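You operate a simulated robot arm through the tools that you are given. There is no shell and no other tool. Be economical: measure what you need, move in short steps, check, and stop when the job is done.

You are at the controls of a simulated two-armed robot. One attempt, no reset.

JOB
On the grey worktop, fold the white cloth in half, so that its two long edges meet.

Only the result counts: the job must be done as asked and must still hold three seconds after the hand-in. Knocking over, shifting, dropping, spilling or breaking anything else fails it. Flat cloth is picked up by pressing the open fingertips on it (5 to 10 N) and closing them slowly along it; thin cloth reads only 2 to 8 mm in the jaws.

ROBOT AND FRAMES
Two 7-joint arms with two-finger parallel grippers on one trunk, on a base that drives. Base frame: it is fixed to the floor where the robot stands at the start and does not move with it; the origin is under the middle of the robot, x ahead of it, y to its left, z up; the surface under the hand at the start is at about z = 90. Units: cm, degrees, N and s.
The left shoulder is at the start at [8, 13.1, 94.7], the right one opposite. With the tool pointing down near the work surface each hand reaches from about 38 to 84 cm from the robot's upright axis, wherever it stands, measured 20 degrees to its own side. Places, roughly: grey worktop [60, 0, 90]; white cloth [60, 20, 90]. Payload 1.57 kg a hand.
The tool frame of a hand sits at the grasp point between the pads (the TCP): z along the fingers, y along the line on which they close. The tips reach 3 cm beyond it. The gripper opens to 11 cm. The fingers are 2.4 cm wide and 1.2 cm thick; the gripper's body (4.8 by 11.2 cm) begins 7.8 cm behind the TCP.
Orientation is that of the tool frame in the base frame, as [roll, pitch, yaw] about the fixed x, y, z axes, in that order (R = Rz(yaw) Ry(pitch) Rx(roll)). With the fingers straight down and closing along the base's y, the tool's x points along the base's -x, its y along +y and its z along -z.

CONTROLS
- The arms move only by the tool apply_moves. It takes "left_steps", "right_steps" or both (then of equal length, played together; a hand with none holds still); each is a list of rows, each an object of numbers (a shift or turn left out is 0, a gripper value left out holds the last): "jaw": the gripper command, from -1 (fully open) to 1 (shut), values between in proportion; "x", "y", "z": the shift along the tool's x, y, z in units of 200 mm (1.0 is 200 mm); "wx", "wy", "wz": the turn, a rotation vector about the tool's x, y, z in units of 60 degrees (1.0 is 60 degrees). In form: [{"jaw": .., "x": .., "y": .., "z": .., "wx": .., "wy": .., "wz": ..}, ...]. A call has 1 to 20 rows; each row is the pose to reach, as a shift and turn from the pose commanded when the call began, along the tool's axes at that moment. A call with a number of a shift or a turn outside -1 to 1 is refused whole. Rows are played at 5 a second. More than 5 cm and 8.6 degrees between two rows, or a gripper value outside its range, and nothing of the call is played. Where a pose cannot be reached the arm comes as near as it can. A force on the tool above 40 N (or 10 N above the force at the start of the call, whichever is more), or a blocked arm, ends the call early, and 0.2 s more pass. The fingers move at their own pace (about 10.8 cm/s each) and stop on an object; they squeeze with about 24 N. The grip force told is the motor's: it shows also when the fingers shut on nothing. Time passes only in rows, and 0.2 s behind the last, so rows that repeat a pose let the fingers close. It gives the time, the measured TCP pose, the force on the tool (base axes), the opening and the grip force at its end, in the units of the frame above (readings bear some noise), with the torque about the TCP (base axes, N m) and any sound that the robot's microphone picked up, and new pictures: "pictures" is both (left out), scene, wrist or none (wrist: the cameras of the hands that moved).
- Cameras (640 x 400 px; columns grow to the right, rows downward): "scene" is now at [-4.85, 0.32, 142.38]; the picture's right is [0.04, -1.00, 0.00], its down [-0.52, -0.02, -0.85] and it looks along [0.85, 0.04, -0.52] (base axes); focal length 249 px, centre (320, 200). "left" rides on the left gripper at [7, -1.6, -14.1] in its tool frame; the picture's right is [0.23, 0.97, 0.00], its down [-0.86, 0.20, -0.48] and it looks along [-0.47, 0.11, 0.88] (tool axes); focal length 222 px, centre (320, 200). "right" rides on the right gripper at [7, 1.6, -14.1] in its tool frame; the picture's right is [-0.23, 0.97, 0.00], its down [-0.86, -0.20, -0.48] and it looks along [-0.47, -0.11, 0.88] (tool axes); focal length 222 px, centre (320, 200). There is no depth. A picture from a camera that has moved, and an enlarged one, comes with that camera's place and axes in the base frame and with its lens.
- steer(legs): drives the robot by 1 to 6 legs, each [ahead, left, turn to the left] in cm, cm and degrees, along the robot's own axes; the way and the turn of a leg run together, so that a leg with both is an arc; at most 150 cm and 180 degrees a leg. The arms and the cameras ride along, it lands a little off, and it stops where it bumps. It gives what a move gives, and a new picture of the scene camera.
- aim_head(pan, tilt): turns the head with the scene camera to pan (to the left, within 109 degrees either way) and tilt (down, from -29 to 69), counted from straight ahead of the robot. It gives what a move gives, and a new picture of the scene camera.
- inspect(camera, box): a new picture of the part [left, top, right, bottom] of that camera's present view, enlarged. The clock stands still meanwhile.
- finish_job(): hands the job in; it is judged then, once.

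Go step by step. Nothing tells you exact positions but the pictures and the camera data: compare them with the known pose of the tool, close in by small moves and look again before you grip or let go. The budget is 120 turns and 260 pictures, counting those below and the enlarged ones. Unless the task says otherwise, let go and move clear before handing in, and close with one line.

The tools are called after "Request:" by a JSON object that holds its "api" and its "payload". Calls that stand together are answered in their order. apply_moves: Moves the arms, as the interface text tells. Its arguments: {"type":"object","properties":{"left_steps":{"type":"array"},"right_steps":{"type":"array"},"pictures":{"type":"string","enum":["both","scene","wrist","none"]}},"required":[]} The other tools are called the same way: steer (legs) drives the base; aim_head (pan, tilt) turns the head that bears the scene camera; inspect (camera, box) takes an enlarged picture of a part of a camera's view; finish_job () hands the job in.

At the start:

```text
clock: 0.0
left_tcp_pos: [34.27, 38.0, 111.64]
left_ee_rot: [-179.9, 0.0, 180.0]
left_force: [0.0, 0.4, 0.3]
left_torque: [0.01, 0.0, -0.03]
left_grip_width: 10.99
left_grasp_force: 0.1
right_tcp_pos: [50.74, -7.03, 112.21]
right_ee_rot: [180.0, 0.0, -180.0]
right_force: [-0.2, 0.1, -1.1]
right_torque: [0.0, -0.01, 0.03]
right_grip_width: 11.0
right_grasp_force: 0.0
robot x, y, heading: [0.16, -0.06, -0.2]
head pan, tilt: [2.5, 31.4]
```

scene: 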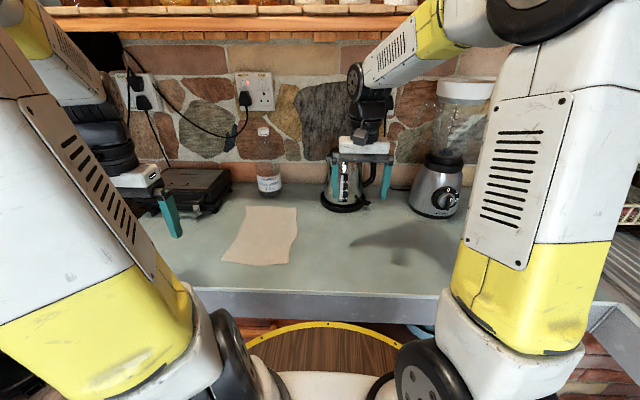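
right: 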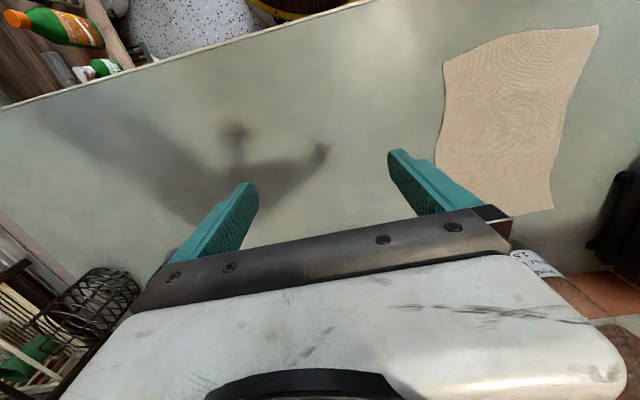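
left: 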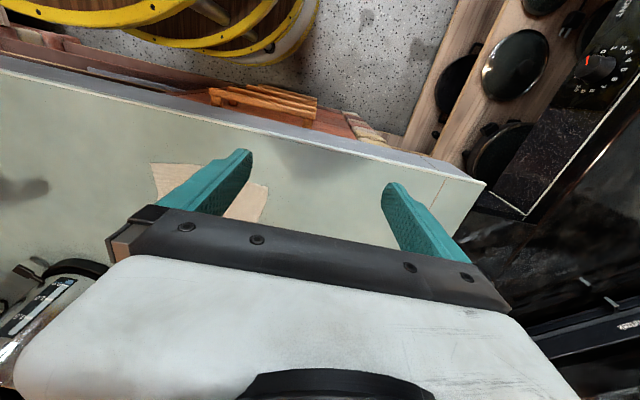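

The cloth lies at roughly x 46–74, y 12–31, with its long edges along x. I plan to lift the left long edge with both hands (right hand at the far end, left hand at the near end) and lay it on the right edge. First I'll look at the clearance.

Request:
{"api": "aim_head", "payload": {"pan": 40, "tilt": 40}}

Request:
{"api": "inspect", "payload": {"camera": "scene", "box": [200, 100, 520, 300]}}

```text
clock: 1.0
left_tcp_pos: [34.29, 38.0, 111.53]
left_ee_rot: [179.9, 0.0, 180.0]
left_force: [0.1, 0.6, 0.0]
left_torque: [0.03, -0.02, 0.03]
left_grip_width: 11.0
left_grasp_force: 0.0
right_tcp_pos: [50.74, -7.15, 112.23]
right_ee_rot: [-180.0, 0.0, 180.0]
right_force: [-0.7, 0.0, 0.5]
right_torque: [0.01, 0.01, -0.03]
right_grip_width: 10.99
right_grasp_force: 0.1
robot x, y, heading: [-0.03, -0.39, -0.3]
head pan, tilt: [40.0, 40.0]
camera scene: at [-7.31, 5.39, 141.07], right [0.64, -0.77, 0.0], down [-0.49, -0.41, -0.77], along [0.59, 0.49, -0.64], focal length 249 px, centre (320, 200)
```

scene: 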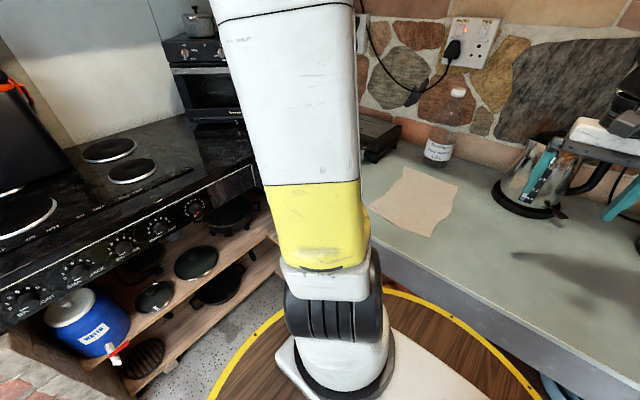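

```text
2.00 times, centred on (360, 200) of scene
camera zoom: at [-7.31, 5.39, 141.07], right [0.64, -0.77, 0.0], down [-0.49, -0.41, -0.77], along [0.59, 0.49, -0.64], focal length 498 px, centre (240, 200)
```

zoom: 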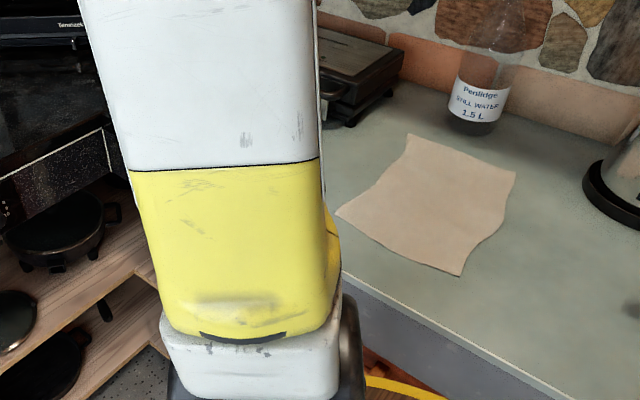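

There is room to the left before the stove. I'll slide the base a little left so both hands reach well.

Request:
{"api": "steer", "payload": {"legs": [[0, 11, 0]]}}

Request:
{"api": "aim_head", "payload": {"pan": 12, "tilt": 45}}

Request:
{"api": "inspect", "payload": {"camera": "scene", "box": [200, 50, 440, 200]}}

```text
clock: 2.2
left_tcp_pos: [34.35, 49.13, 111.52]
left_ee_rot: [-180.0, -0.1, 179.9]
left_force: [0.1, -0.6, -0.1]
left_torque: [-0.01, 0.0, 0.01]
left_grip_width: 10.98
left_grasp_force: 0.1
right_tcp_pos: [50.67, 4.09, 112.36]
right_ee_rot: [-179.9, -0.1, 179.9]
right_force: [-0.7, -0.5, 0.6]
right_torque: [0.04, 0.02, 0.0]
right_grip_width: 11.01
right_grasp_force: 0.1
robot x, y, heading: [0.09, 11.34, 0.1]
head pan, tilt: [40.0, 40.0]
camera scene: at [-7.3, 16.62, 141.07], right [0.64, -0.77, 0.0], down [-0.49, -0.41, -0.77], along [0.59, 0.49, -0.64], focal length 249 px, centre (320, 200)
```

scene: 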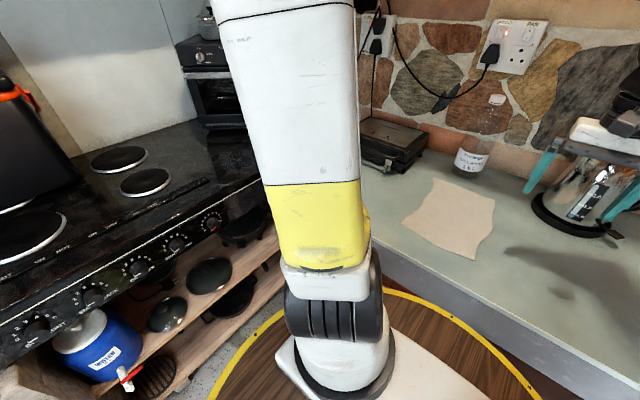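

```text
clock: 3.2
left_tcp_pos: [34.47, 49.17, 111.51]
left_ee_rot: [179.9, 0.1, 179.9]
left_force: [-0.1, 0.7, 0.3]
left_torque: [-0.06, 0.0, 0.0]
left_grip_width: 11.0
left_grasp_force: 0.0
right_tcp_pos: [50.63, 3.98, 112.31]
right_ee_rot: [179.9, -0.1, 179.9]
right_force: [-0.1, 0.1, 0.2]
right_torque: [0.01, -0.04, -0.01]
right_grip_width: 11.0
right_grasp_force: 0.2
robot x, y, heading: [0.16, 11.43, 0.2]
head pan, tilt: [12.0, 45.0]
camera scene: at [-5.87, 12.87, 140.34], right [0.21, -0.98, 0.0], down [-0.69, -0.15, -0.71], along [0.69, 0.15, -0.71], focal length 249 px, centre (320, 200)
```

scene: 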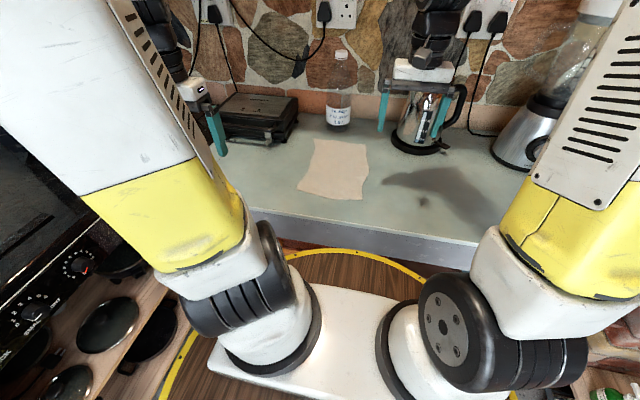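

```text
2.67 times, centred on (320, 125) of scene
camera zoom: at [-5.87, 12.87, 140.34], right [0.21, -0.98, 0.0], down [-0.69, -0.15, -0.71], along [0.69, 0.15, -0.71], focal length 664 px, centre (320, 400)
```

zoom: 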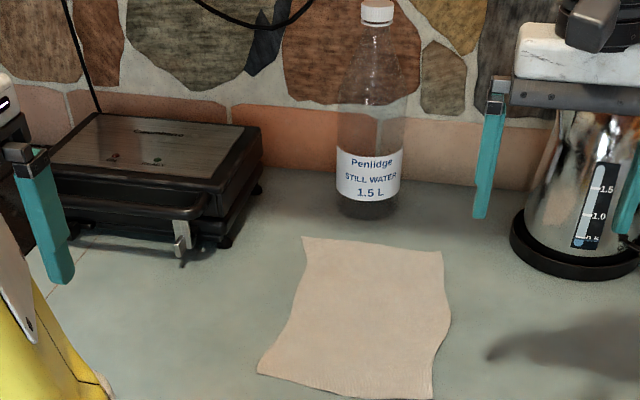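

Cloth corners are about (74.4, 32.8), (74.9, 13.2), (45.6, 11.7) and (45.9, 31.2). I'll bring the right hand above the far-left corner, staying high.

Request:
{"api": "apply_moves", "payload": {"right_steps": [{"x": -0.1, "y": 0.16, "jaw": -0.5}, {"x": -0.2, "y": 0.32}, {"x": -0.3, "y": 0.48}, {"x": -0.45, "y": 0.64}, {"x": -0.6, "y": 0.8}, {"x": -0.75, "y": 0.95}, {"x": -0.88, "y": 1.0, "z": 0.15}, {"x": -1.0, "y": 1.0, "z": 0.3}, {"x": -1.0, "y": 1.0, "z": 0.4}, {"x": -1.0, "y": 1.0, "z": 0.4}]}}

```text
clock: 5.4
left_tcp_pos: [34.39, 49.27, 111.48]
left_ee_rot: [-180.0, 0.1, 180.0]
left_force: [0.7, -0.4, 0.0]
left_torque: [0.0, -0.01, -0.01]
left_grip_width: 10.99
left_grasp_force: 0.0
right_tcp_pos: [70.75, 23.92, 104.09]
right_ee_rot: [180.0, 0.0, 180.0]
right_force: [-0.1, 0.0, 0.0]
right_torque: [-0.02, -0.01, -0.01]
right_grip_width: 8.21
right_grasp_force: 0.0
robot x, y, heading: [0.32, 11.69, -0.1]
head pan, tilt: [12.0, 45.0]
camera scene: at [-5.85, 12.87, 140.34], right [0.21, -0.98, 0.0], down [-0.69, -0.15, -0.71], along [0.69, 0.15, -0.71], focal length 249 px, centre (320, 200)
camera right: at [63.69, 25.58, 118.24], right [0.23, 0.97, 0.0], down [0.85, -0.2, 0.48], along [0.47, -0.11, -0.88], focal length 222 px, centre (320, 200)
```

scene: 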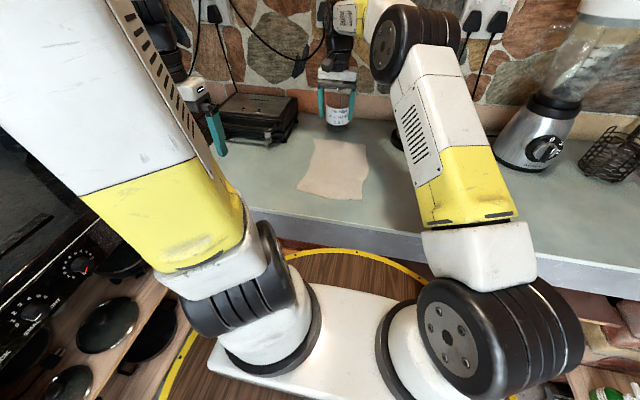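
right: 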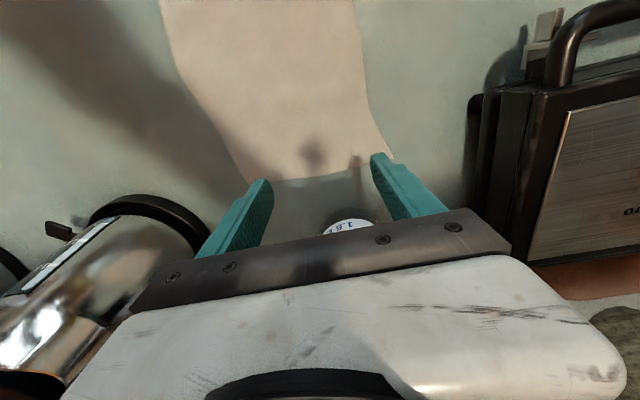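

The right wrist view puts the far-left corner at about (75, 32.7). I'll move over the left edge there with a 3 cm opening and the tips just above the cloth.

Request:
{"api": "apply_moves", "payload": {"right_steps": [{"x": -0.06, "y": 0.16, "jaw": 0.4545}, {"x": -0.0625, "y": 0.319}, {"x": -0.0625, "y": 0.319, "z": 0.2}, {"x": -0.0625, "y": 0.319, "z": 0.4}, {"x": -0.0625, "y": 0.319, "z": 0.45}, {"x": -0.0625, "y": 0.319, "z": 0.45}]}}

Request:
{"api": "inspect", "payload": {"camera": "right", "box": [200, 50, 440, 200]}}

```text
clock: 6.8
left_tcp_pos: [34.36, 49.06, 111.48]
left_ee_rot: [180.0, 0.0, 179.9]
left_force: [0.2, 0.0, -0.1]
left_torque: [0.0, -0.01, 0.03]
left_grip_width: 11.0
left_grasp_force: 0.1
right_tcp_pos: [71.95, 30.47, 95.21]
right_ee_rot: [179.9, 0.1, 179.8]
right_force: [0.1, -0.4, 0.2]
right_torque: [0.02, -0.01, -0.02]
right_grip_width: 3.01
right_grasp_force: 0.1
right hand out of reach, approached as far as the arm can: row 2
robot x, y, heading: [-0.08, 10.9, -0.2]
head pan, tilt: [12.0, 45.0]
camera scene: at [-5.86, 12.87, 140.34], right [0.21, -0.98, 0.0], down [-0.69, -0.15, -0.71], along [0.69, 0.15, -0.71], focal length 249 px, centre (320, 200)
camera right: at [64.95, 32.11, 109.29], right [0.23, 0.97, 0.0], down [0.85, -0.2, 0.48], along [0.47, -0.11, -0.88], focal length 222 px, centre (320, 200)
```

scene: 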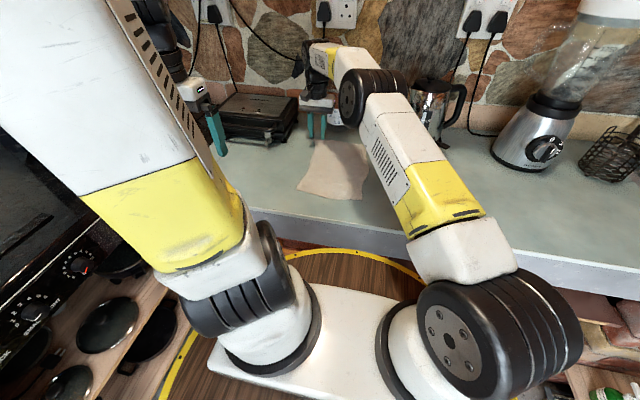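
right: 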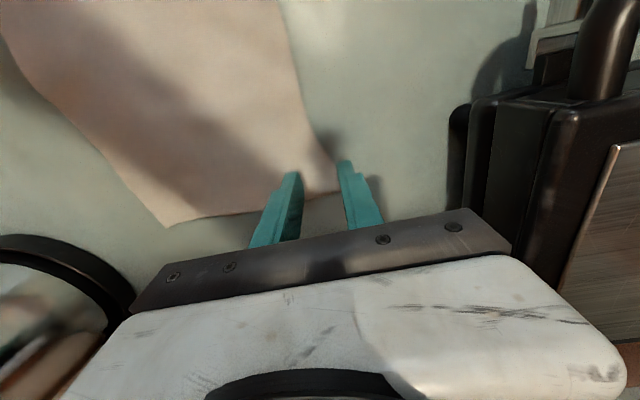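

```text
2.67 times, centred on (320, 125) of right
camera zoom: at [64.95, 32.11, 109.29], right [0.23, 0.97, 0.0], down [0.85, -0.2, 0.48], along [0.47, -0.11, -0.88], focal length 592 px, centre (320, 400)
```

zoom: 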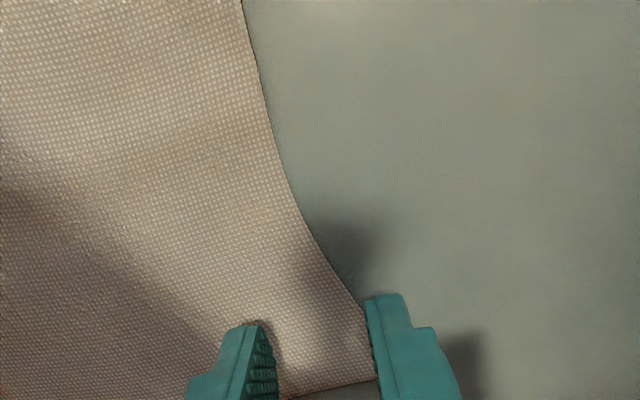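

The jaws straddle the cloth edge well (edge y ≈ 31.9). Next I'll lower until light contact.

Request:
{"api": "apply_moves", "payload": {"right_steps": [{"z": 0.05}, {"z": 0.09}, {"z": 0.1}, {"z": 0.105}, {"z": 0.11}, {"z": 0.11}], "pictures": "none"}}

```text
clock: 8.2
left_tcp_pos: [34.38, 49.25, 111.53]
left_ee_rot: [-180.0, 0.0, 180.0]
left_force: [0.3, 0.7, -0.2]
left_torque: [-0.02, -0.01, 0.03]
left_grip_width: 11.02
left_grasp_force: 0.0
right_tcp_pos: [71.99, 30.3, 93.1]
right_ee_rot: [-179.9, 0.0, 179.9]
right_force: [0.6, -0.3, 1.5]
right_torque: [0.02, -0.02, -0.01]
right_grip_width: 3.0
right_grasp_force: 0.0
robot x, y, heading: [-0.28, 11.43, -0.1]
head pan, tilt: [12.0, 45.0]
```

Request:
{"api": "apply_moves", "payload": {"right_steps": [{"z": 0.01}, {"z": 0.015}, {"z": 0.02}, {"z": 0.02}], "pictures": "none"}}

```text
clock: 9.2
left_tcp_pos: [34.31, 49.07, 111.63]
left_ee_rot: [180.0, 0.1, 179.8]
left_force: [-0.2, 0.0, 0.7]
left_torque: [-0.02, -0.01, 0.03]
left_grip_width: 10.98
left_grasp_force: 0.1
right_tcp_pos: [72.04, 30.4, 93.18]
right_ee_rot: [179.9, 0.3, 179.9]
right_force: [-4.1, -3.0, 39.4]
right_torque: [-0.69, 0.25, -0.08]
right_grip_width: 3.02
right_grasp_force: 1.0
robot x, y, heading: [-0.21, 11.03, -0.1]
head pan, tilt: [12.0, 45.0]
```

Contact is stiff (about 100 N/cm). I'll ease back to about 8 N and close slowly.

Request:
{"api": "apply_moves", "payload": {"right_steps": [{"z": -0.015}, {"z": -0.0155, "jaw": 0.5}, {"z": -0.0155, "jaw": 0.55}, {"z": -0.0155, "jaw": 0.6}, {"z": -0.0155, "jaw": 0.65}], "pictures": "wrist"}}

Request:
{"api": "inspect", "payload": {"camera": "right", "box": [240, 100, 400, 200]}}

```text
clock: 10.4
left_tcp_pos: [34.38, 49.23, 111.6]
left_ee_rot: [-179.9, 0.0, 179.9]
left_force: [0.3, -0.1, 0.3]
left_torque: [-0.01, 0.0, 0.0]
left_grip_width: 10.99
left_grasp_force: 0.0
right_tcp_pos: [72.08, 30.31, 93.08]
right_ee_rot: [179.9, 0.1, 179.9]
right_force: [0.8, -1.3, 26.4]
right_torque: [-0.25, -0.02, 0.01]
right_grip_width: 1.89
right_grasp_force: 0.0
robot x, y, heading: [0.1, 11.11, -0.4]
head pan, tilt: [12.0, 45.0]
camera right: at [64.91, 32.06, 107.19], right [0.23, 0.97, 0.0], down [0.85, -0.2, 0.48], along [0.47, -0.11, -0.88], focal length 222 px, centre (320, 200)
```

right: 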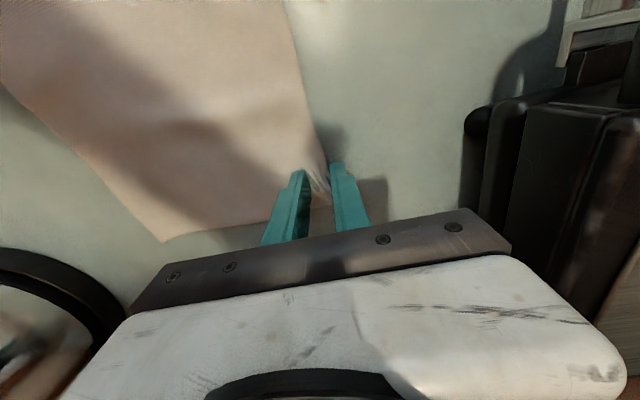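

```text
4.00 times, centred on (320, 150) of right
camera zoom: at [64.91, 32.06, 107.19], right [0.23, 0.97, 0.0], down [0.85, -0.2, 0.48], along [0.47, -0.11, -0.88], focal length 888 px, centre (320, 400)
```

zoom: 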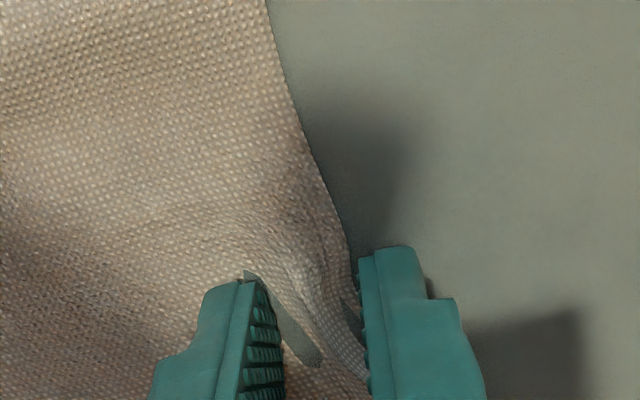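

The cloth is bunching up between the fingers. I'll ease the force and close fully.

Request:
{"api": "apply_moves", "payload": {"right_steps": [{"z": -0.006, "jaw": 0.7}, {"z": -0.006, "jaw": 0.75}, {"z": -0.006, "jaw": 0.8}, {"z": -0.006, "jaw": 0.85}, {"z": -0.006, "jaw": 0.9}, {"z": -0.006, "jaw": 0.95}, {"z": -0.006, "jaw": 1}, {"z": -0.006, "jaw": 1}, {"z": -0.006, "jaw": 1}], "pictures": "none"}}

Request:
{"api": "inspect", "payload": {"camera": "right", "box": [240, 100, 400, 200]}}

```text
clock: 12.4
left_tcp_pos: [34.38, 49.25, 111.67]
left_ee_rot: [180.0, 0.1, 179.9]
left_force: [0.6, -0.8, -0.8]
left_torque: [-0.03, -0.02, -0.03]
left_grip_width: 10.95
left_grasp_force: 0.1
right_tcp_pos: [71.99, 30.36, 93.12]
right_ee_rot: [-180.0, 0.0, 180.0]
right_force: [-0.5, 0.9, 10.2]
right_torque: [0.01, 0.02, 0.04]
right_grip_width: 0.19
right_grasp_force: 23.3
robot x, y, heading: [0.08, 11.27, 0.1]
head pan, tilt: [12.0, 45.0]
```

```text
4.00 times, centred on (320, 150) of right
camera zoom: at [64.92, 32.09, 107.21], right [0.23, 0.97, 0.0], down [0.85, -0.2, 0.48], along [0.47, -0.11, -0.88], focal length 888 px, centre (320, 400)
```

zoom: 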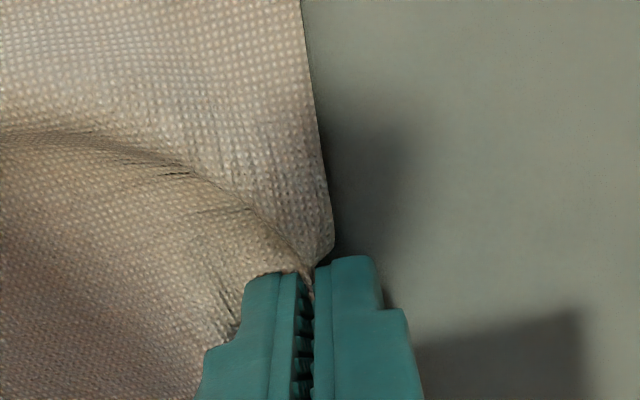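

The right hand holds the edge (0.19 cm). Next I'll bring the left hand above the near-left corner.

Request:
{"api": "apply_moves", "payload": {"left_steps": [{"x": -0.15, "y": -0.1, "jaw": 0.4545}, {"x": -0.3, "y": -0.25}, {"x": -0.45, "y": -0.45}, {"x": -0.6, "y": -0.65}, {"x": -0.7, "y": -0.8}, {"x": -0.705, "y": -0.9}, {"x": -0.705, "y": -0.95, "z": 0.15}, {"x": -0.705, "y": -0.95, "z": 0.35}, {"x": -0.705, "y": -0.95, "z": 0.55}, {"x": -0.705, "y": -0.95, "z": 0.55}]}}

```text
clock: 14.6
left_tcp_pos: [48.38, 30.08, 100.57]
left_ee_rot: [180.0, 0.0, 179.9]
left_force: [-0.5, 0.2, -0.7]
left_torque: [0.01, 0.01, 0.01]
left_grip_width: 3.02
left_grasp_force: 0.1
right_tcp_pos: [72.07, 30.36, 93.29]
right_ee_rot: [-180.0, 0.0, 179.9]
right_force: [0.1, 0.3, 5.6]
right_torque: [0.03, 0.01, -0.04]
right_grip_width: 0.21
right_grasp_force: 23.6
robot x, y, heading: [-0.11, 11.32, 0.1]
head pan, tilt: [12.0, 45.0]
camera scene: at [-5.87, 12.86, 140.34], right [0.21, -0.98, 0.0], down [-0.69, -0.15, -0.71], along [0.69, 0.15, -0.71], focal length 249 px, centre (320, 200)
camera left: at [41.45, 28.57, 114.83], right [-0.23, 0.97, 0.0], down [0.86, 0.2, 0.48], along [0.47, 0.11, -0.88], focal length 222 px, centre (320, 200)
```

scene: 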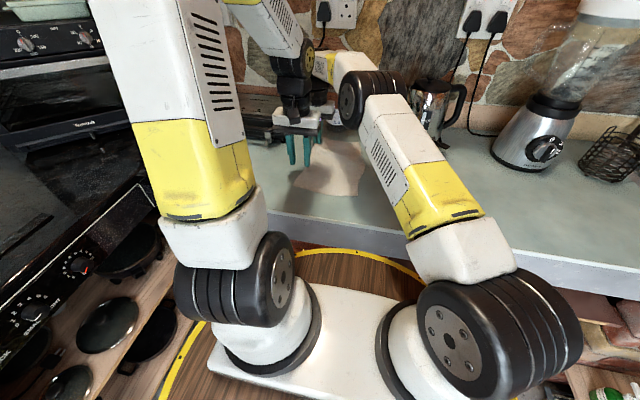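
left: 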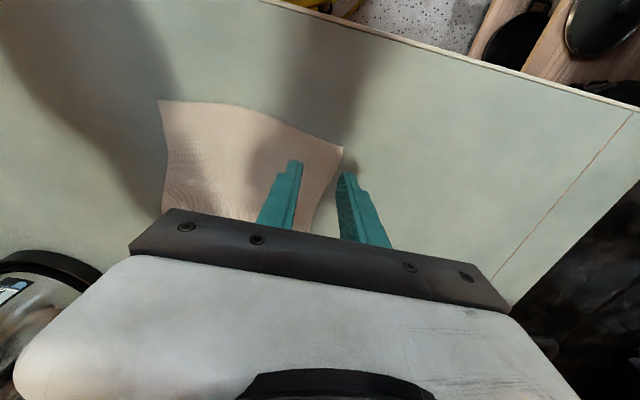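

The near-left corner appears at about (47.5, 32.6). I'll adjust and lower to just above the cloth.

Request:
{"api": "apply_moves", "payload": {"left_steps": [{"x": -0.06, "y": 0.04, "z": 0.1}, {"x": -0.06, "y": 0.04, "z": 0.2}, {"x": -0.06, "y": 0.04, "z": 0.3}, {"x": -0.06, "y": 0.04, "z": 0.3}], "pictures": "none"}}

Request:
{"api": "inspect", "payload": {"camera": "left", "box": [200, 50, 440, 200]}}

```text
clock: 15.6
left_tcp_pos: [49.65, 30.93, 94.26]
left_ee_rot: [-179.9, 0.0, 179.9]
left_force: [-1.6, 0.2, 0.2]
left_torque: [-0.02, 0.02, 0.01]
left_grip_width: 2.97
left_grasp_force: 0.0
right_tcp_pos: [72.0, 30.37, 93.05]
right_ee_rot: [180.0, -0.1, 179.9]
right_force: [-1.0, -0.4, 6.0]
right_torque: [-0.03, -0.01, 0.02]
right_grip_width: 0.2
right_grasp_force: 23.9
robot x, y, heading: [-0.39, 11.28, -0.1]
head pan, tilt: [12.0, 45.0]
```

```text
2.67 times, centred on (320, 125) of left
camera zoom: at [42.67, 29.35, 108.51], right [-0.23, 0.97, 0.0], down [0.86, 0.2, 0.48], along [0.47, 0.11, -0.88], focal length 592 px, centre (320, 400)
```

zoom: 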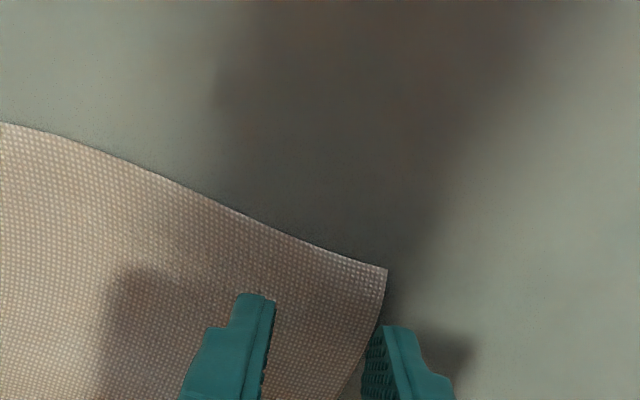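

The corner sits right inside the jaws. I'll press lightly.

Request:
{"api": "apply_moves", "payload": {"left_steps": [{"y": 0.0075, "z": 0.04}, {"y": 0.0075, "z": 0.06}, {"y": 0.0075, "z": 0.065}, {"y": 0.0075, "z": 0.068}, {"y": 0.0075, "z": 0.068}], "pictures": "none"}}

```text
clock: 16.8
left_tcp_pos: [49.66, 31.08, 93.14]
left_ee_rot: [-179.9, 0.0, 179.9]
left_force: [0.9, 0.3, -0.1]
left_torque: [-0.02, -0.01, -0.02]
left_grip_width: 2.97
left_grasp_force: 0.0
right_tcp_pos: [71.91, 30.35, 93.2]
right_ee_rot: [-180.0, 0.0, 179.9]
right_force: [0.1, -0.9, 5.0]
right_torque: [-0.02, 0.0, 0.02]
right_grip_width: 0.2
right_grasp_force: 23.6
robot x, y, heading: [0.08, 11.68, -0.1]
head pan, tilt: [12.0, 45.0]
```

Request:
{"api": "apply_moves", "payload": {"left_steps": [{"z": 0.005}, {"z": 0.01}, {"z": 0.01}], "pictures": "none"}}

```text
clock: 17.6
left_tcp_pos: [49.62, 31.07, 93.1]
left_ee_rot: [179.9, 0.1, 179.9]
left_force: [-4.2, -0.1, 27.1]
left_torque: [-0.23, 0.25, -0.04]
left_grip_width: 2.97
left_grasp_force: 0.1
right_tcp_pos: [71.95, 30.38, 93.04]
right_ee_rot: [180.0, 0.0, 179.9]
right_force: [-0.2, -0.4, 2.4]
right_torque: [0.01, -0.01, 0.0]
right_grip_width: 0.2
right_grasp_force: 23.7
robot x, y, heading: [-0.17, 11.21, 0.0]
head pan, tilt: [12.0, 45.0]
```

Request:
{"api": "apply_moves", "payload": {"left_steps": [{"z": -0.003, "jaw": 0.5}, {"z": -0.003, "jaw": 0.55}, {"z": -0.003, "jaw": 0.6}, {"z": -0.003, "jaw": 0.65}, {"z": -0.005, "jaw": 0.7}, {"z": -0.006, "jaw": 0.75}, {"z": -0.006, "jaw": 0.8}, {"z": -0.006, "jaw": 0.85}, {"z": -0.006, "jaw": 0.9}, {"z": -0.006, "jaw": 0.95}, {"z": -0.006, "jaw": 1}, {"z": -0.006, "jaw": 1}, {"z": -0.006, "jaw": 1}], "pictures": "none"}}

Request:
{"api": "inspect", "payload": {"camera": "left", "box": [200, 50, 440, 200]}}

```text
clock: 20.4
left_tcp_pos: [49.62, 31.05, 93.13]
left_ee_rot: [-180.0, 0.0, 179.9]
left_force: [-0.4, 0.0, 6.2]
left_torque: [0.02, 0.03, 0.03]
left_grip_width: 0.21
left_grasp_force: 23.6
right_tcp_pos: [72.16, 30.3, 93.09]
right_ee_rot: [-180.0, 0.0, 179.9]
right_force: [-0.3, -0.4, 1.5]
right_torque: [-0.01, 0.01, 0.0]
right_grip_width: 0.21
right_grasp_force: 23.8
robot x, y, heading: [0.05, 11.0, -0.1]
head pan, tilt: [12.0, 45.0]
```

```text
2.67 times, centred on (320, 125) of left
camera zoom: at [42.67, 29.57, 107.31], right [-0.23, 0.97, 0.0], down [0.86, 0.2, 0.48], along [0.47, 0.11, -0.88], focal length 592 px, centre (320, 400)
```

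zoom: 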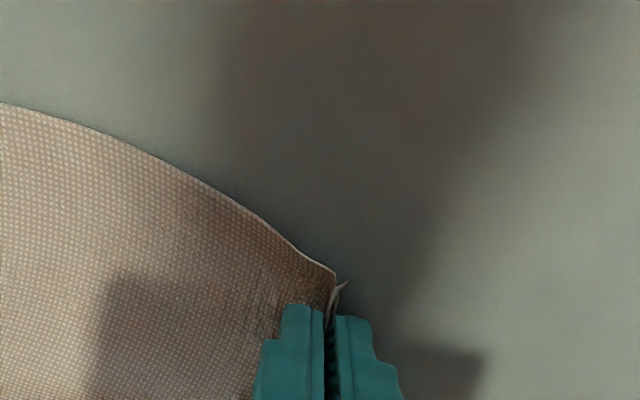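

Both hands hold the edge with its lip turned up between the fingers. Next I'll lift and carry it along an arc, and pause over the middle to look.

Request:
{"api": "apply_moves", "payload": {"left_steps": [{"y": -0.006, "z": -0.07}, {"y": -0.025, "z": -0.137}, {"y": -0.055, "z": -0.2}, {"y": -0.095, "z": -0.257}, {"y": -0.145, "z": -0.305}, {"y": -0.2, "z": -0.346}, {"y": -0.265, "z": -0.375}, {"y": -0.33, "z": -0.394}, {"y": -0.4, "z": -0.4}, {"y": -0.47, "z": -0.394}, {"y": -0.47, "z": -0.394}], "right_steps": [{"y": -0.006, "z": -0.07}, {"y": -0.025, "z": -0.137}, {"y": -0.055, "z": -0.2}, {"y": -0.095, "z": -0.257}, {"y": -0.145, "z": -0.305}, {"y": -0.2, "z": -0.346}, {"y": -0.265, "z": -0.375}, {"y": -0.33, "z": -0.394}, {"y": -0.4, "z": -0.4}, {"y": -0.47, "z": -0.394}, {"y": -0.47, "z": -0.394}]}}

Request:
{"api": "inspect", "payload": {"camera": "scene", "box": [240, 80, 440, 205]}}

```text
clock: 22.8
left_tcp_pos: [49.81, 21.61, 100.88]
left_ee_rot: [179.9, -0.1, 179.9]
left_force: [-0.1, -0.2, -0.3]
left_torque: [0.0, -0.01, 0.0]
left_grip_width: 0.19
left_grasp_force: 23.5
right_tcp_pos: [72.01, 20.78, 100.96]
right_ee_rot: [-180.0, 0.0, 179.8]
right_force: [-0.2, 0.4, 0.2]
right_torque: [-0.01, 0.01, -0.01]
right_grip_width: 0.19
right_grasp_force: 23.7
robot x, y, heading: [-0.2, 11.36, -0.4]
head pan, tilt: [12.0, 45.0]
camera scene: at [-5.85, 12.87, 140.34], right [0.21, -0.98, 0.0], down [-0.69, -0.15, -0.71], along [0.69, 0.15, -0.71], focal length 249 px, centre (320, 200)
camera right: at [65.01, 22.6, 115.01], right [0.23, 0.97, 0.0], down [0.85, -0.2, 0.48], along [0.47, -0.11, -0.88], focal length 222 px, centre (320, 200)
camera left: at [42.8, 20.11, 115.14], right [-0.23, 0.97, 0.0], down [0.86, 0.2, 0.48], along [0.47, 0.11, -0.88], focal length 222 px, centre (320, 200)
```

scene: 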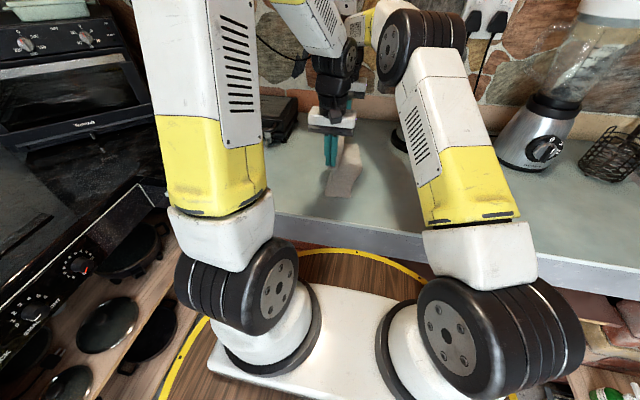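
right: 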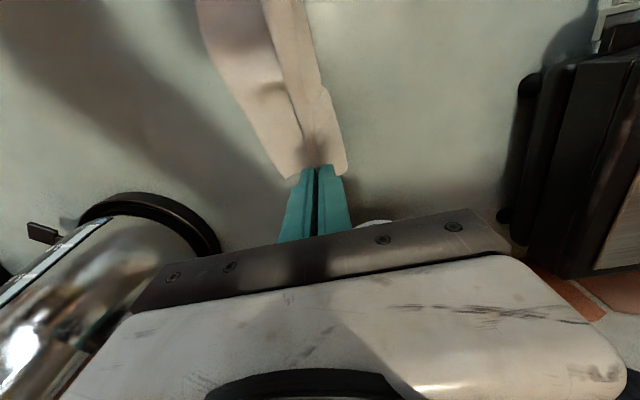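
left: 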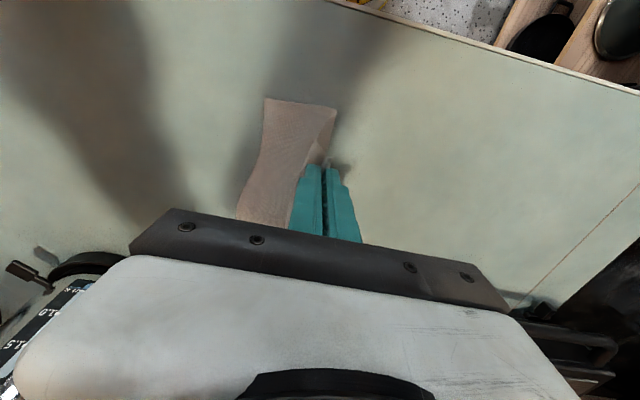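

```text
3.20 times, centred on (340, 142) of scene
camera zoom: at [-5.85, 12.87, 140.34], right [0.21, -0.98, 0.0], down [-0.69, -0.15, -0.71], along [0.69, 0.15, -0.71], focal length 797 px, centre (256, 384)
```

zoom: 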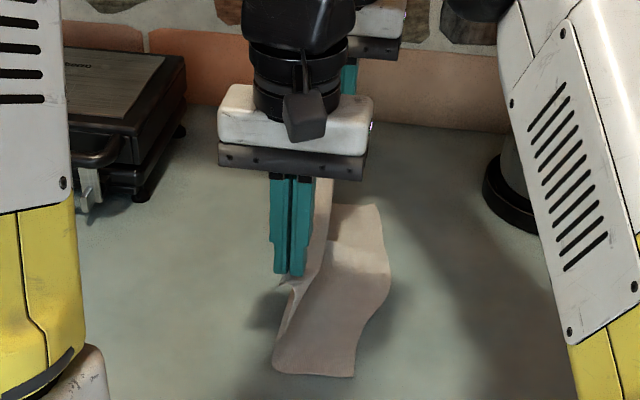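

The cloth was pulled about 2.5 cm toward +y, and its right edge is now at y ≈ 15–16.5. I'll look at how the lip sits in the fingers.

Request:
{"api": "inspect", "payload": {"camera": "right", "box": [200, 0, 440, 200]}}

Request:
{"api": "inspect", "payload": {"camera": "left", "box": [220, 70, 400, 220]}}

```text
2.00 times, centred on (320, 100) of right
camera zoom: at [65.01, 22.6, 115.01], right [0.23, 0.97, 0.0], down [0.85, -0.2, 0.48], along [0.47, -0.11, -0.88], focal length 444 px, centre (320, 400)
```

zoom: 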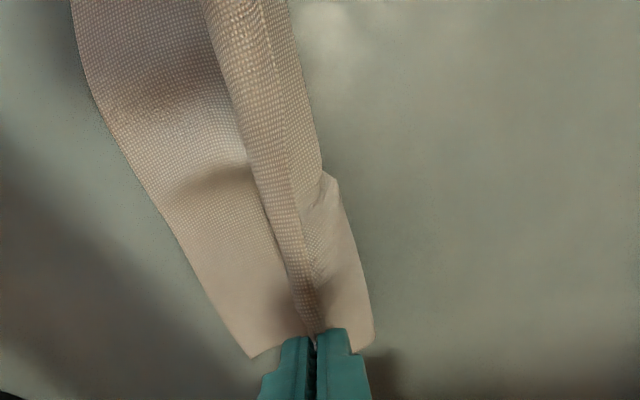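

```text
2.67 times, centred on (310, 145) of left
camera zoom: at [42.8, 20.11, 115.14], right [-0.23, 0.97, 0.0], down [0.86, 0.2, 0.48], along [0.47, 0.11, -0.88], focal length 592 px, centre (347, 347)
```

zoom: 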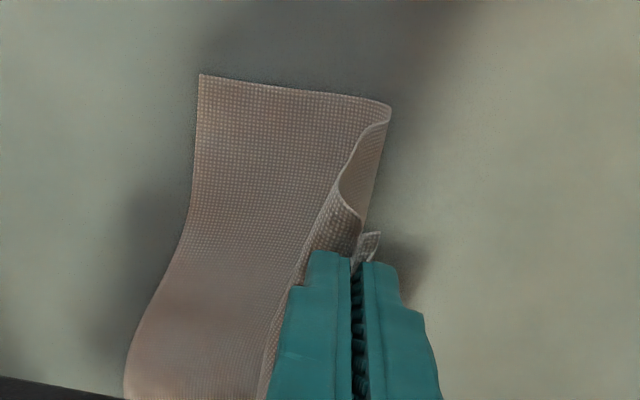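

Both hands hold about 3 cm of lip as a small ridge with the edge tab outward. I'll lower with a slight tilt (tips toward +y) so the lip springs toward −y on release, with the pinch about 3 cm inside the right edge.

Request:
{"api": "apply_moves", "payload": {"left_steps": [{"y": -0.06, "z": 0.0, "wx": -0.06}, {"y": -0.12, "z": 0.02, "wx": -0.12}, {"y": -0.18, "z": 0.06, "wx": -0.18}, {"y": -0.22, "z": 0.11, "wx": -0.24}, {"y": -0.25, "z": 0.17, "wx": -0.3}, {"y": -0.255, "z": 0.23, "wx": -0.36}, {"y": -0.255, "z": 0.29, "wx": -0.417}, {"y": -0.255, "z": 0.32, "wx": -0.417}, {"y": -0.255, "z": 0.32, "wx": -0.417}], "right_steps": [{"y": -0.03, "z": 0.0, "wx": -0.06}, {"y": -0.07, "z": 0.02, "wx": -0.12}, {"y": -0.1, "z": 0.06, "wx": -0.18}, {"y": -0.13, "z": 0.11, "wx": -0.24}, {"y": -0.15, "z": 0.17, "wx": -0.3}, {"y": -0.155, "z": 0.23, "wx": -0.36}, {"y": -0.155, "z": 0.29, "wx": -0.417}, {"y": -0.155, "z": 0.32, "wx": -0.417}, {"y": -0.155, "z": 0.32, "wx": -0.417}]}}

Request:
{"api": "inspect", "payload": {"camera": "scene", "box": [240, 80, 440, 205]}}

```text
clock: 24.8
left_tcp_pos: [49.59, 16.53, 94.47]
left_ee_rot: [155.0, 0.0, 179.9]
left_force: [0.0, 0.5, -0.6]
left_torque: [-0.02, -0.02, -0.01]
left_grip_width: 0.22
left_grasp_force: 23.3
right_tcp_pos: [71.97, 17.89, 94.49]
right_ee_rot: [155.1, -0.1, 179.9]
right_force: [0.6, 0.8, 1.1]
right_torque: [-0.01, 0.0, 0.0]
right_grip_width: 0.21
right_grasp_force: 23.4
robot x, y, heading: [-0.03, 11.44, -0.2]
head pan, tilt: [12.0, 45.0]
camera scene: at [-5.85, 12.86, 140.34], right [0.21, -0.98, 0.0], down [-0.69, -0.15, -0.71], along [0.69, 0.15, -0.71], focal length 249 px, centre (320, 200)
camera right: at [64.87, 13.47, 107.95], right [0.23, 0.88, 0.41], down [0.85, -0.38, 0.35], along [0.47, 0.27, -0.84], focal length 222 px, centre (320, 200)
camera left: at [42.64, 9.12, 106.71], right [-0.23, 0.88, 0.41], down [0.85, -0.02, 0.52], along [0.47, 0.47, -0.75], focal length 222 px, centre (320, 200)
```

scene: 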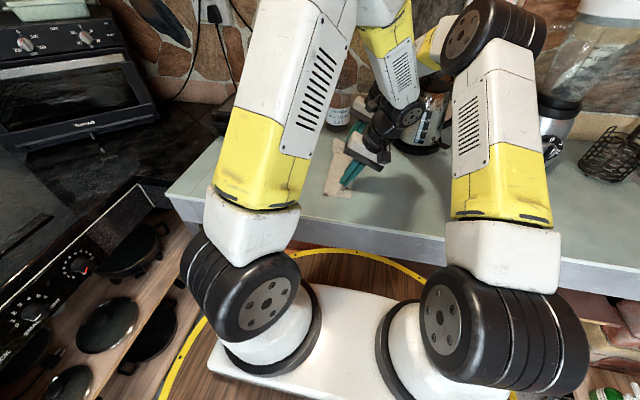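
right: 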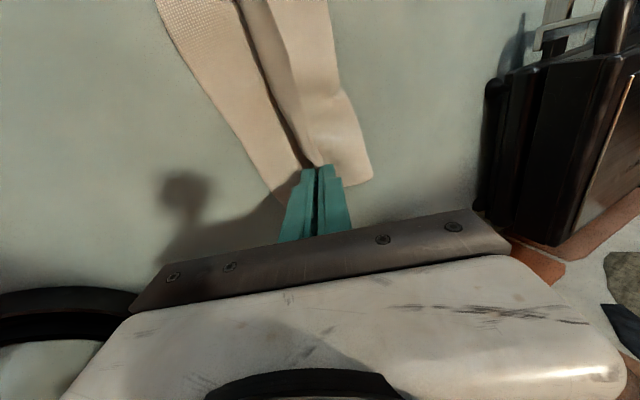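
left: 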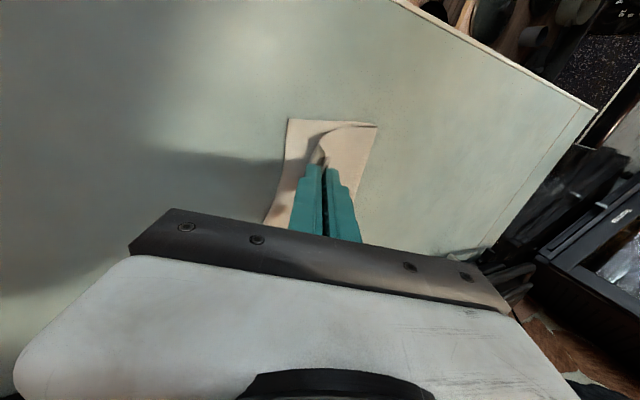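

```text
3.20 times, centred on (340, 142) of scene
camera zoom: at [-5.85, 12.86, 140.34], right [0.21, -0.98, 0.0], down [-0.69, -0.15, -0.71], along [0.69, 0.15, -0.71], focal length 797 px, centre (256, 384)
```

zoom: 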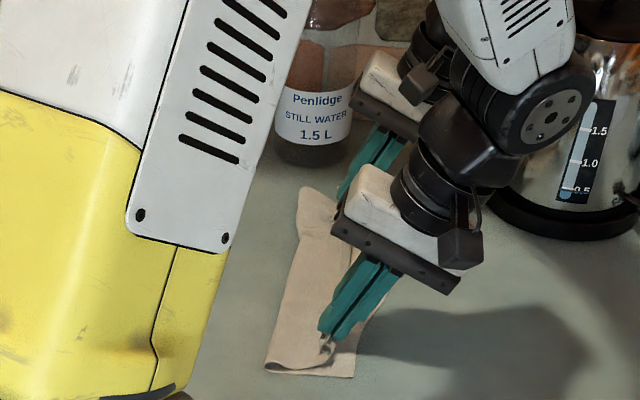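

The fold looks good. I'll take a close look at both grips before letting go.

Request:
{"api": "inspect", "payload": {"camera": "left", "box": [240, 100, 400, 200]}}

Request:
{"api": "inspect", "payload": {"camera": "right", "box": [200, 75, 400, 200]}}

```text
4.00 times, centred on (320, 150) of left
camera zoom: at [42.64, 9.12, 106.71], right [-0.23, 0.88, 0.41], down [0.85, -0.02, 0.52], along [0.47, 0.47, -0.75], focal length 888 px, centre (320, 400)
```

zoom: 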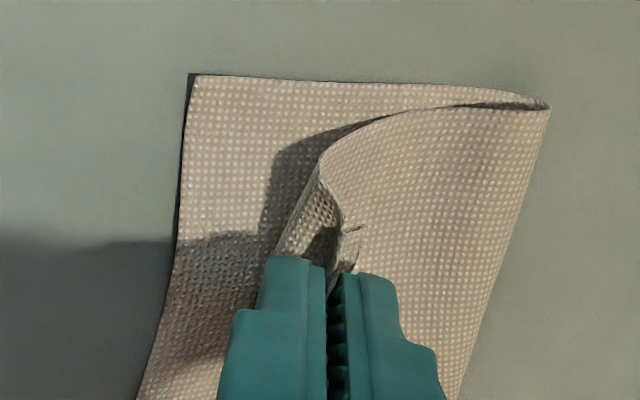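

```text
3.20 times, centred on (300, 138) of right
camera zoom: at [64.87, 13.47, 107.95], right [0.23, 0.88, 0.41], down [0.85, -0.38, 0.35], along [0.47, 0.27, -0.84], focal length 711 px, centre (384, 400)
```

zoom: 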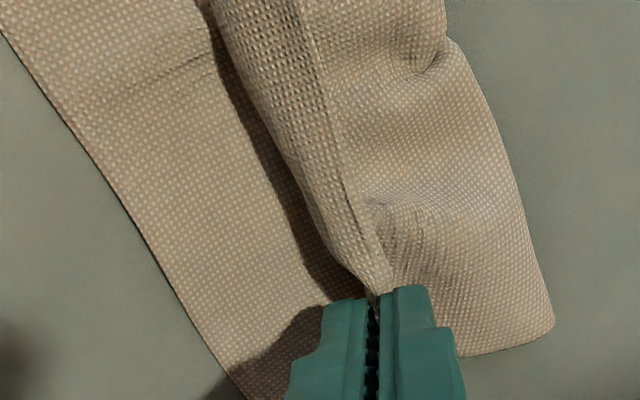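

The lip is curled back on top, so letting go should allow it to spring outward. I'll open both jaws slowly here.

Request:
{"api": "apply_moves", "payload": {"left_steps": [{"jaw": 0.9}, {"jaw": 0.75}, {"jaw": 0.6}, {"jaw": 0.5}, {"jaw": 0.4}, {"jaw": 0.4}, {"jaw": 0.4}], "right_steps": [{"jaw": 0.9}, {"jaw": 0.75}, {"jaw": 0.6}, {"jaw": 0.5}, {"jaw": 0.4}, {"jaw": 0.4}, {"jaw": 0.4}], "pictures": "none"}}

Request:
{"api": "inspect", "payload": {"camera": "left", "box": [240, 100, 400, 200]}}

Request:
{"api": "inspect", "payload": {"camera": "right", "box": [200, 75, 400, 200]}}

```text
clock: 26.4
left_tcp_pos: [49.64, 16.6, 94.55]
left_ee_rot: [155.0, 0.0, 179.9]
left_force: [-0.2, -0.3, 0.4]
left_torque: [0.01, 0.0, -0.02]
left_grip_width: 3.3
left_grasp_force: 0.1
right_tcp_pos: [72.0, 17.94, 94.54]
right_ee_rot: [155.0, 0.2, 179.9]
right_force: [0.2, -0.4, 0.5]
right_torque: [-0.03, 0.0, 0.02]
right_grip_width: 3.29
right_grasp_force: 0.1
robot x, y, heading: [-0.06, 11.15, 0.1]
head pan, tilt: [12.0, 45.0]
```

```text
4.00 times, centred on (320, 150) of left
camera zoom: at [42.64, 9.14, 106.72], right [-0.23, 0.88, 0.41], down [0.86, -0.02, 0.52], along [0.47, 0.47, -0.75], focal length 888 px, centre (320, 400)
```

zoom: 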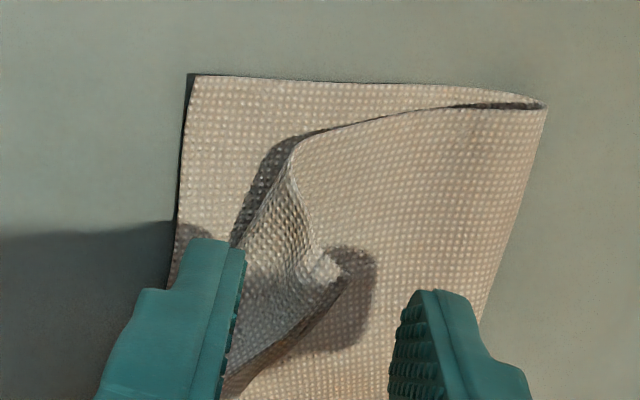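

```text
3.20 times, centred on (300, 138) of right
camera zoom: at [64.88, 13.48, 107.97], right [0.23, 0.88, 0.41], down [0.85, -0.38, 0.35], along [0.47, 0.27, -0.84], focal length 711 px, centre (384, 400)
```

zoom: 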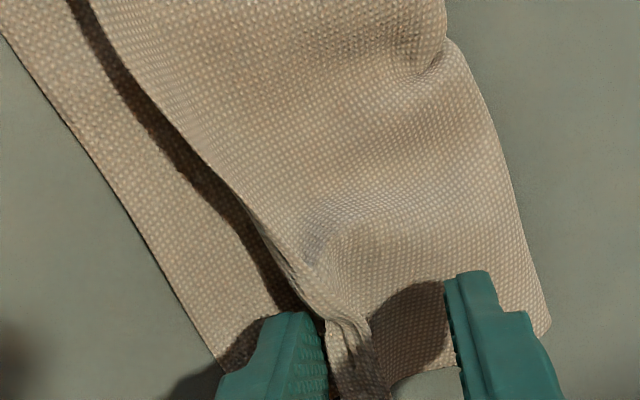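

The lip is relaxing outward. I'll back both hands out along their fingers and look.

Request:
{"api": "apply_moves", "payload": {"left_steps": [{"z": -0.05}, {"z": -0.1}, {"z": -0.15}, {"z": -0.25}, {"z": -0.4}, {"z": -0.4}], "right_steps": [{"z": -0.05}, {"z": -0.1}, {"z": -0.15}, {"z": -0.25}, {"z": -0.35}, {"z": -0.35}], "pictures": "wrist"}}

Request:
{"api": "inspect", "payload": {"camera": "scene", "box": [260, 100, 420, 200]}}

```text
clock: 27.8
left_tcp_pos: [49.61, 13.21, 101.82]
left_ee_rot: [155.0, -0.1, 179.9]
left_force: [-0.2, -0.2, 0.7]
left_torque: [-0.01, -0.01, 0.01]
left_grip_width: 3.3
left_grasp_force: 0.0
right_tcp_pos: [71.96, 14.72, 100.91]
right_ee_rot: [155.0, -0.1, 179.9]
right_force: [0.0, 0.2, -0.3]
right_torque: [-0.01, -0.01, 0.03]
right_grip_width: 3.32
right_grasp_force: 0.0
robot x, y, heading: [0.31, 11.3, 0.0]
head pan, tilt: [12.0, 45.0]
camera right: at [64.93, 10.38, 114.34], right [0.23, 0.88, 0.41], down [0.85, -0.38, 0.35], along [0.47, 0.27, -0.84], focal length 222 px, centre (320, 200)
camera left: at [42.63, 5.82, 114.04], right [-0.23, 0.88, 0.41], down [0.86, -0.02, 0.52], along [0.47, 0.47, -0.75], focal length 222 px, centre (320, 200)
```

right: 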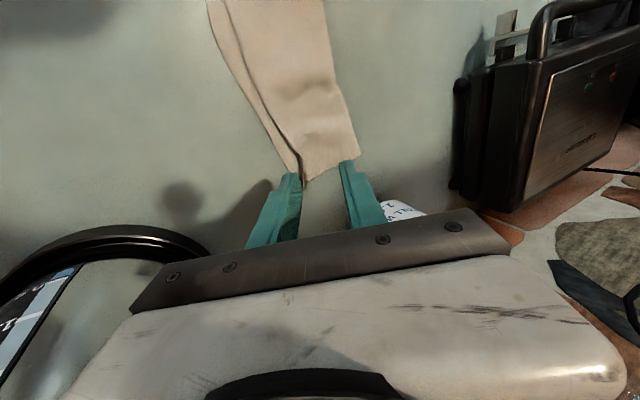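
left: 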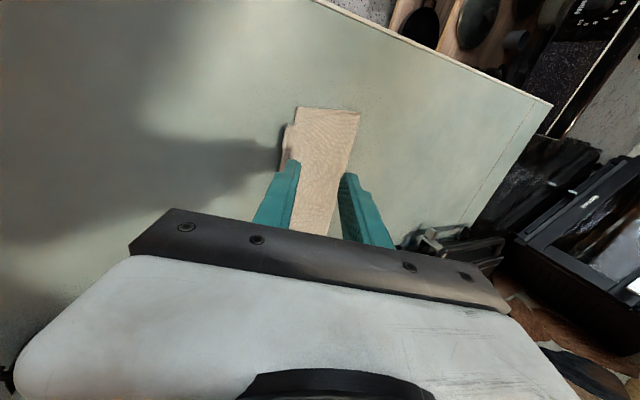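

```text
4.00 times, centred on (340, 150) of scene
camera zoom: at [-5.85, 12.86, 140.34], right [0.21, -0.98, 0.0], down [-0.69, -0.15, -0.71], along [0.69, 0.15, -0.71], focal length 996 px, centre (240, 400)
```

zoom: 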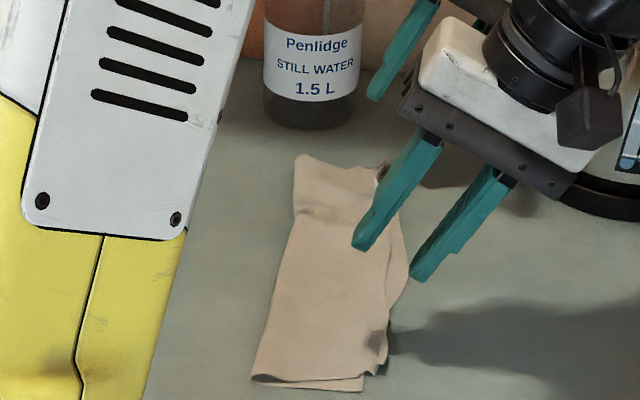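

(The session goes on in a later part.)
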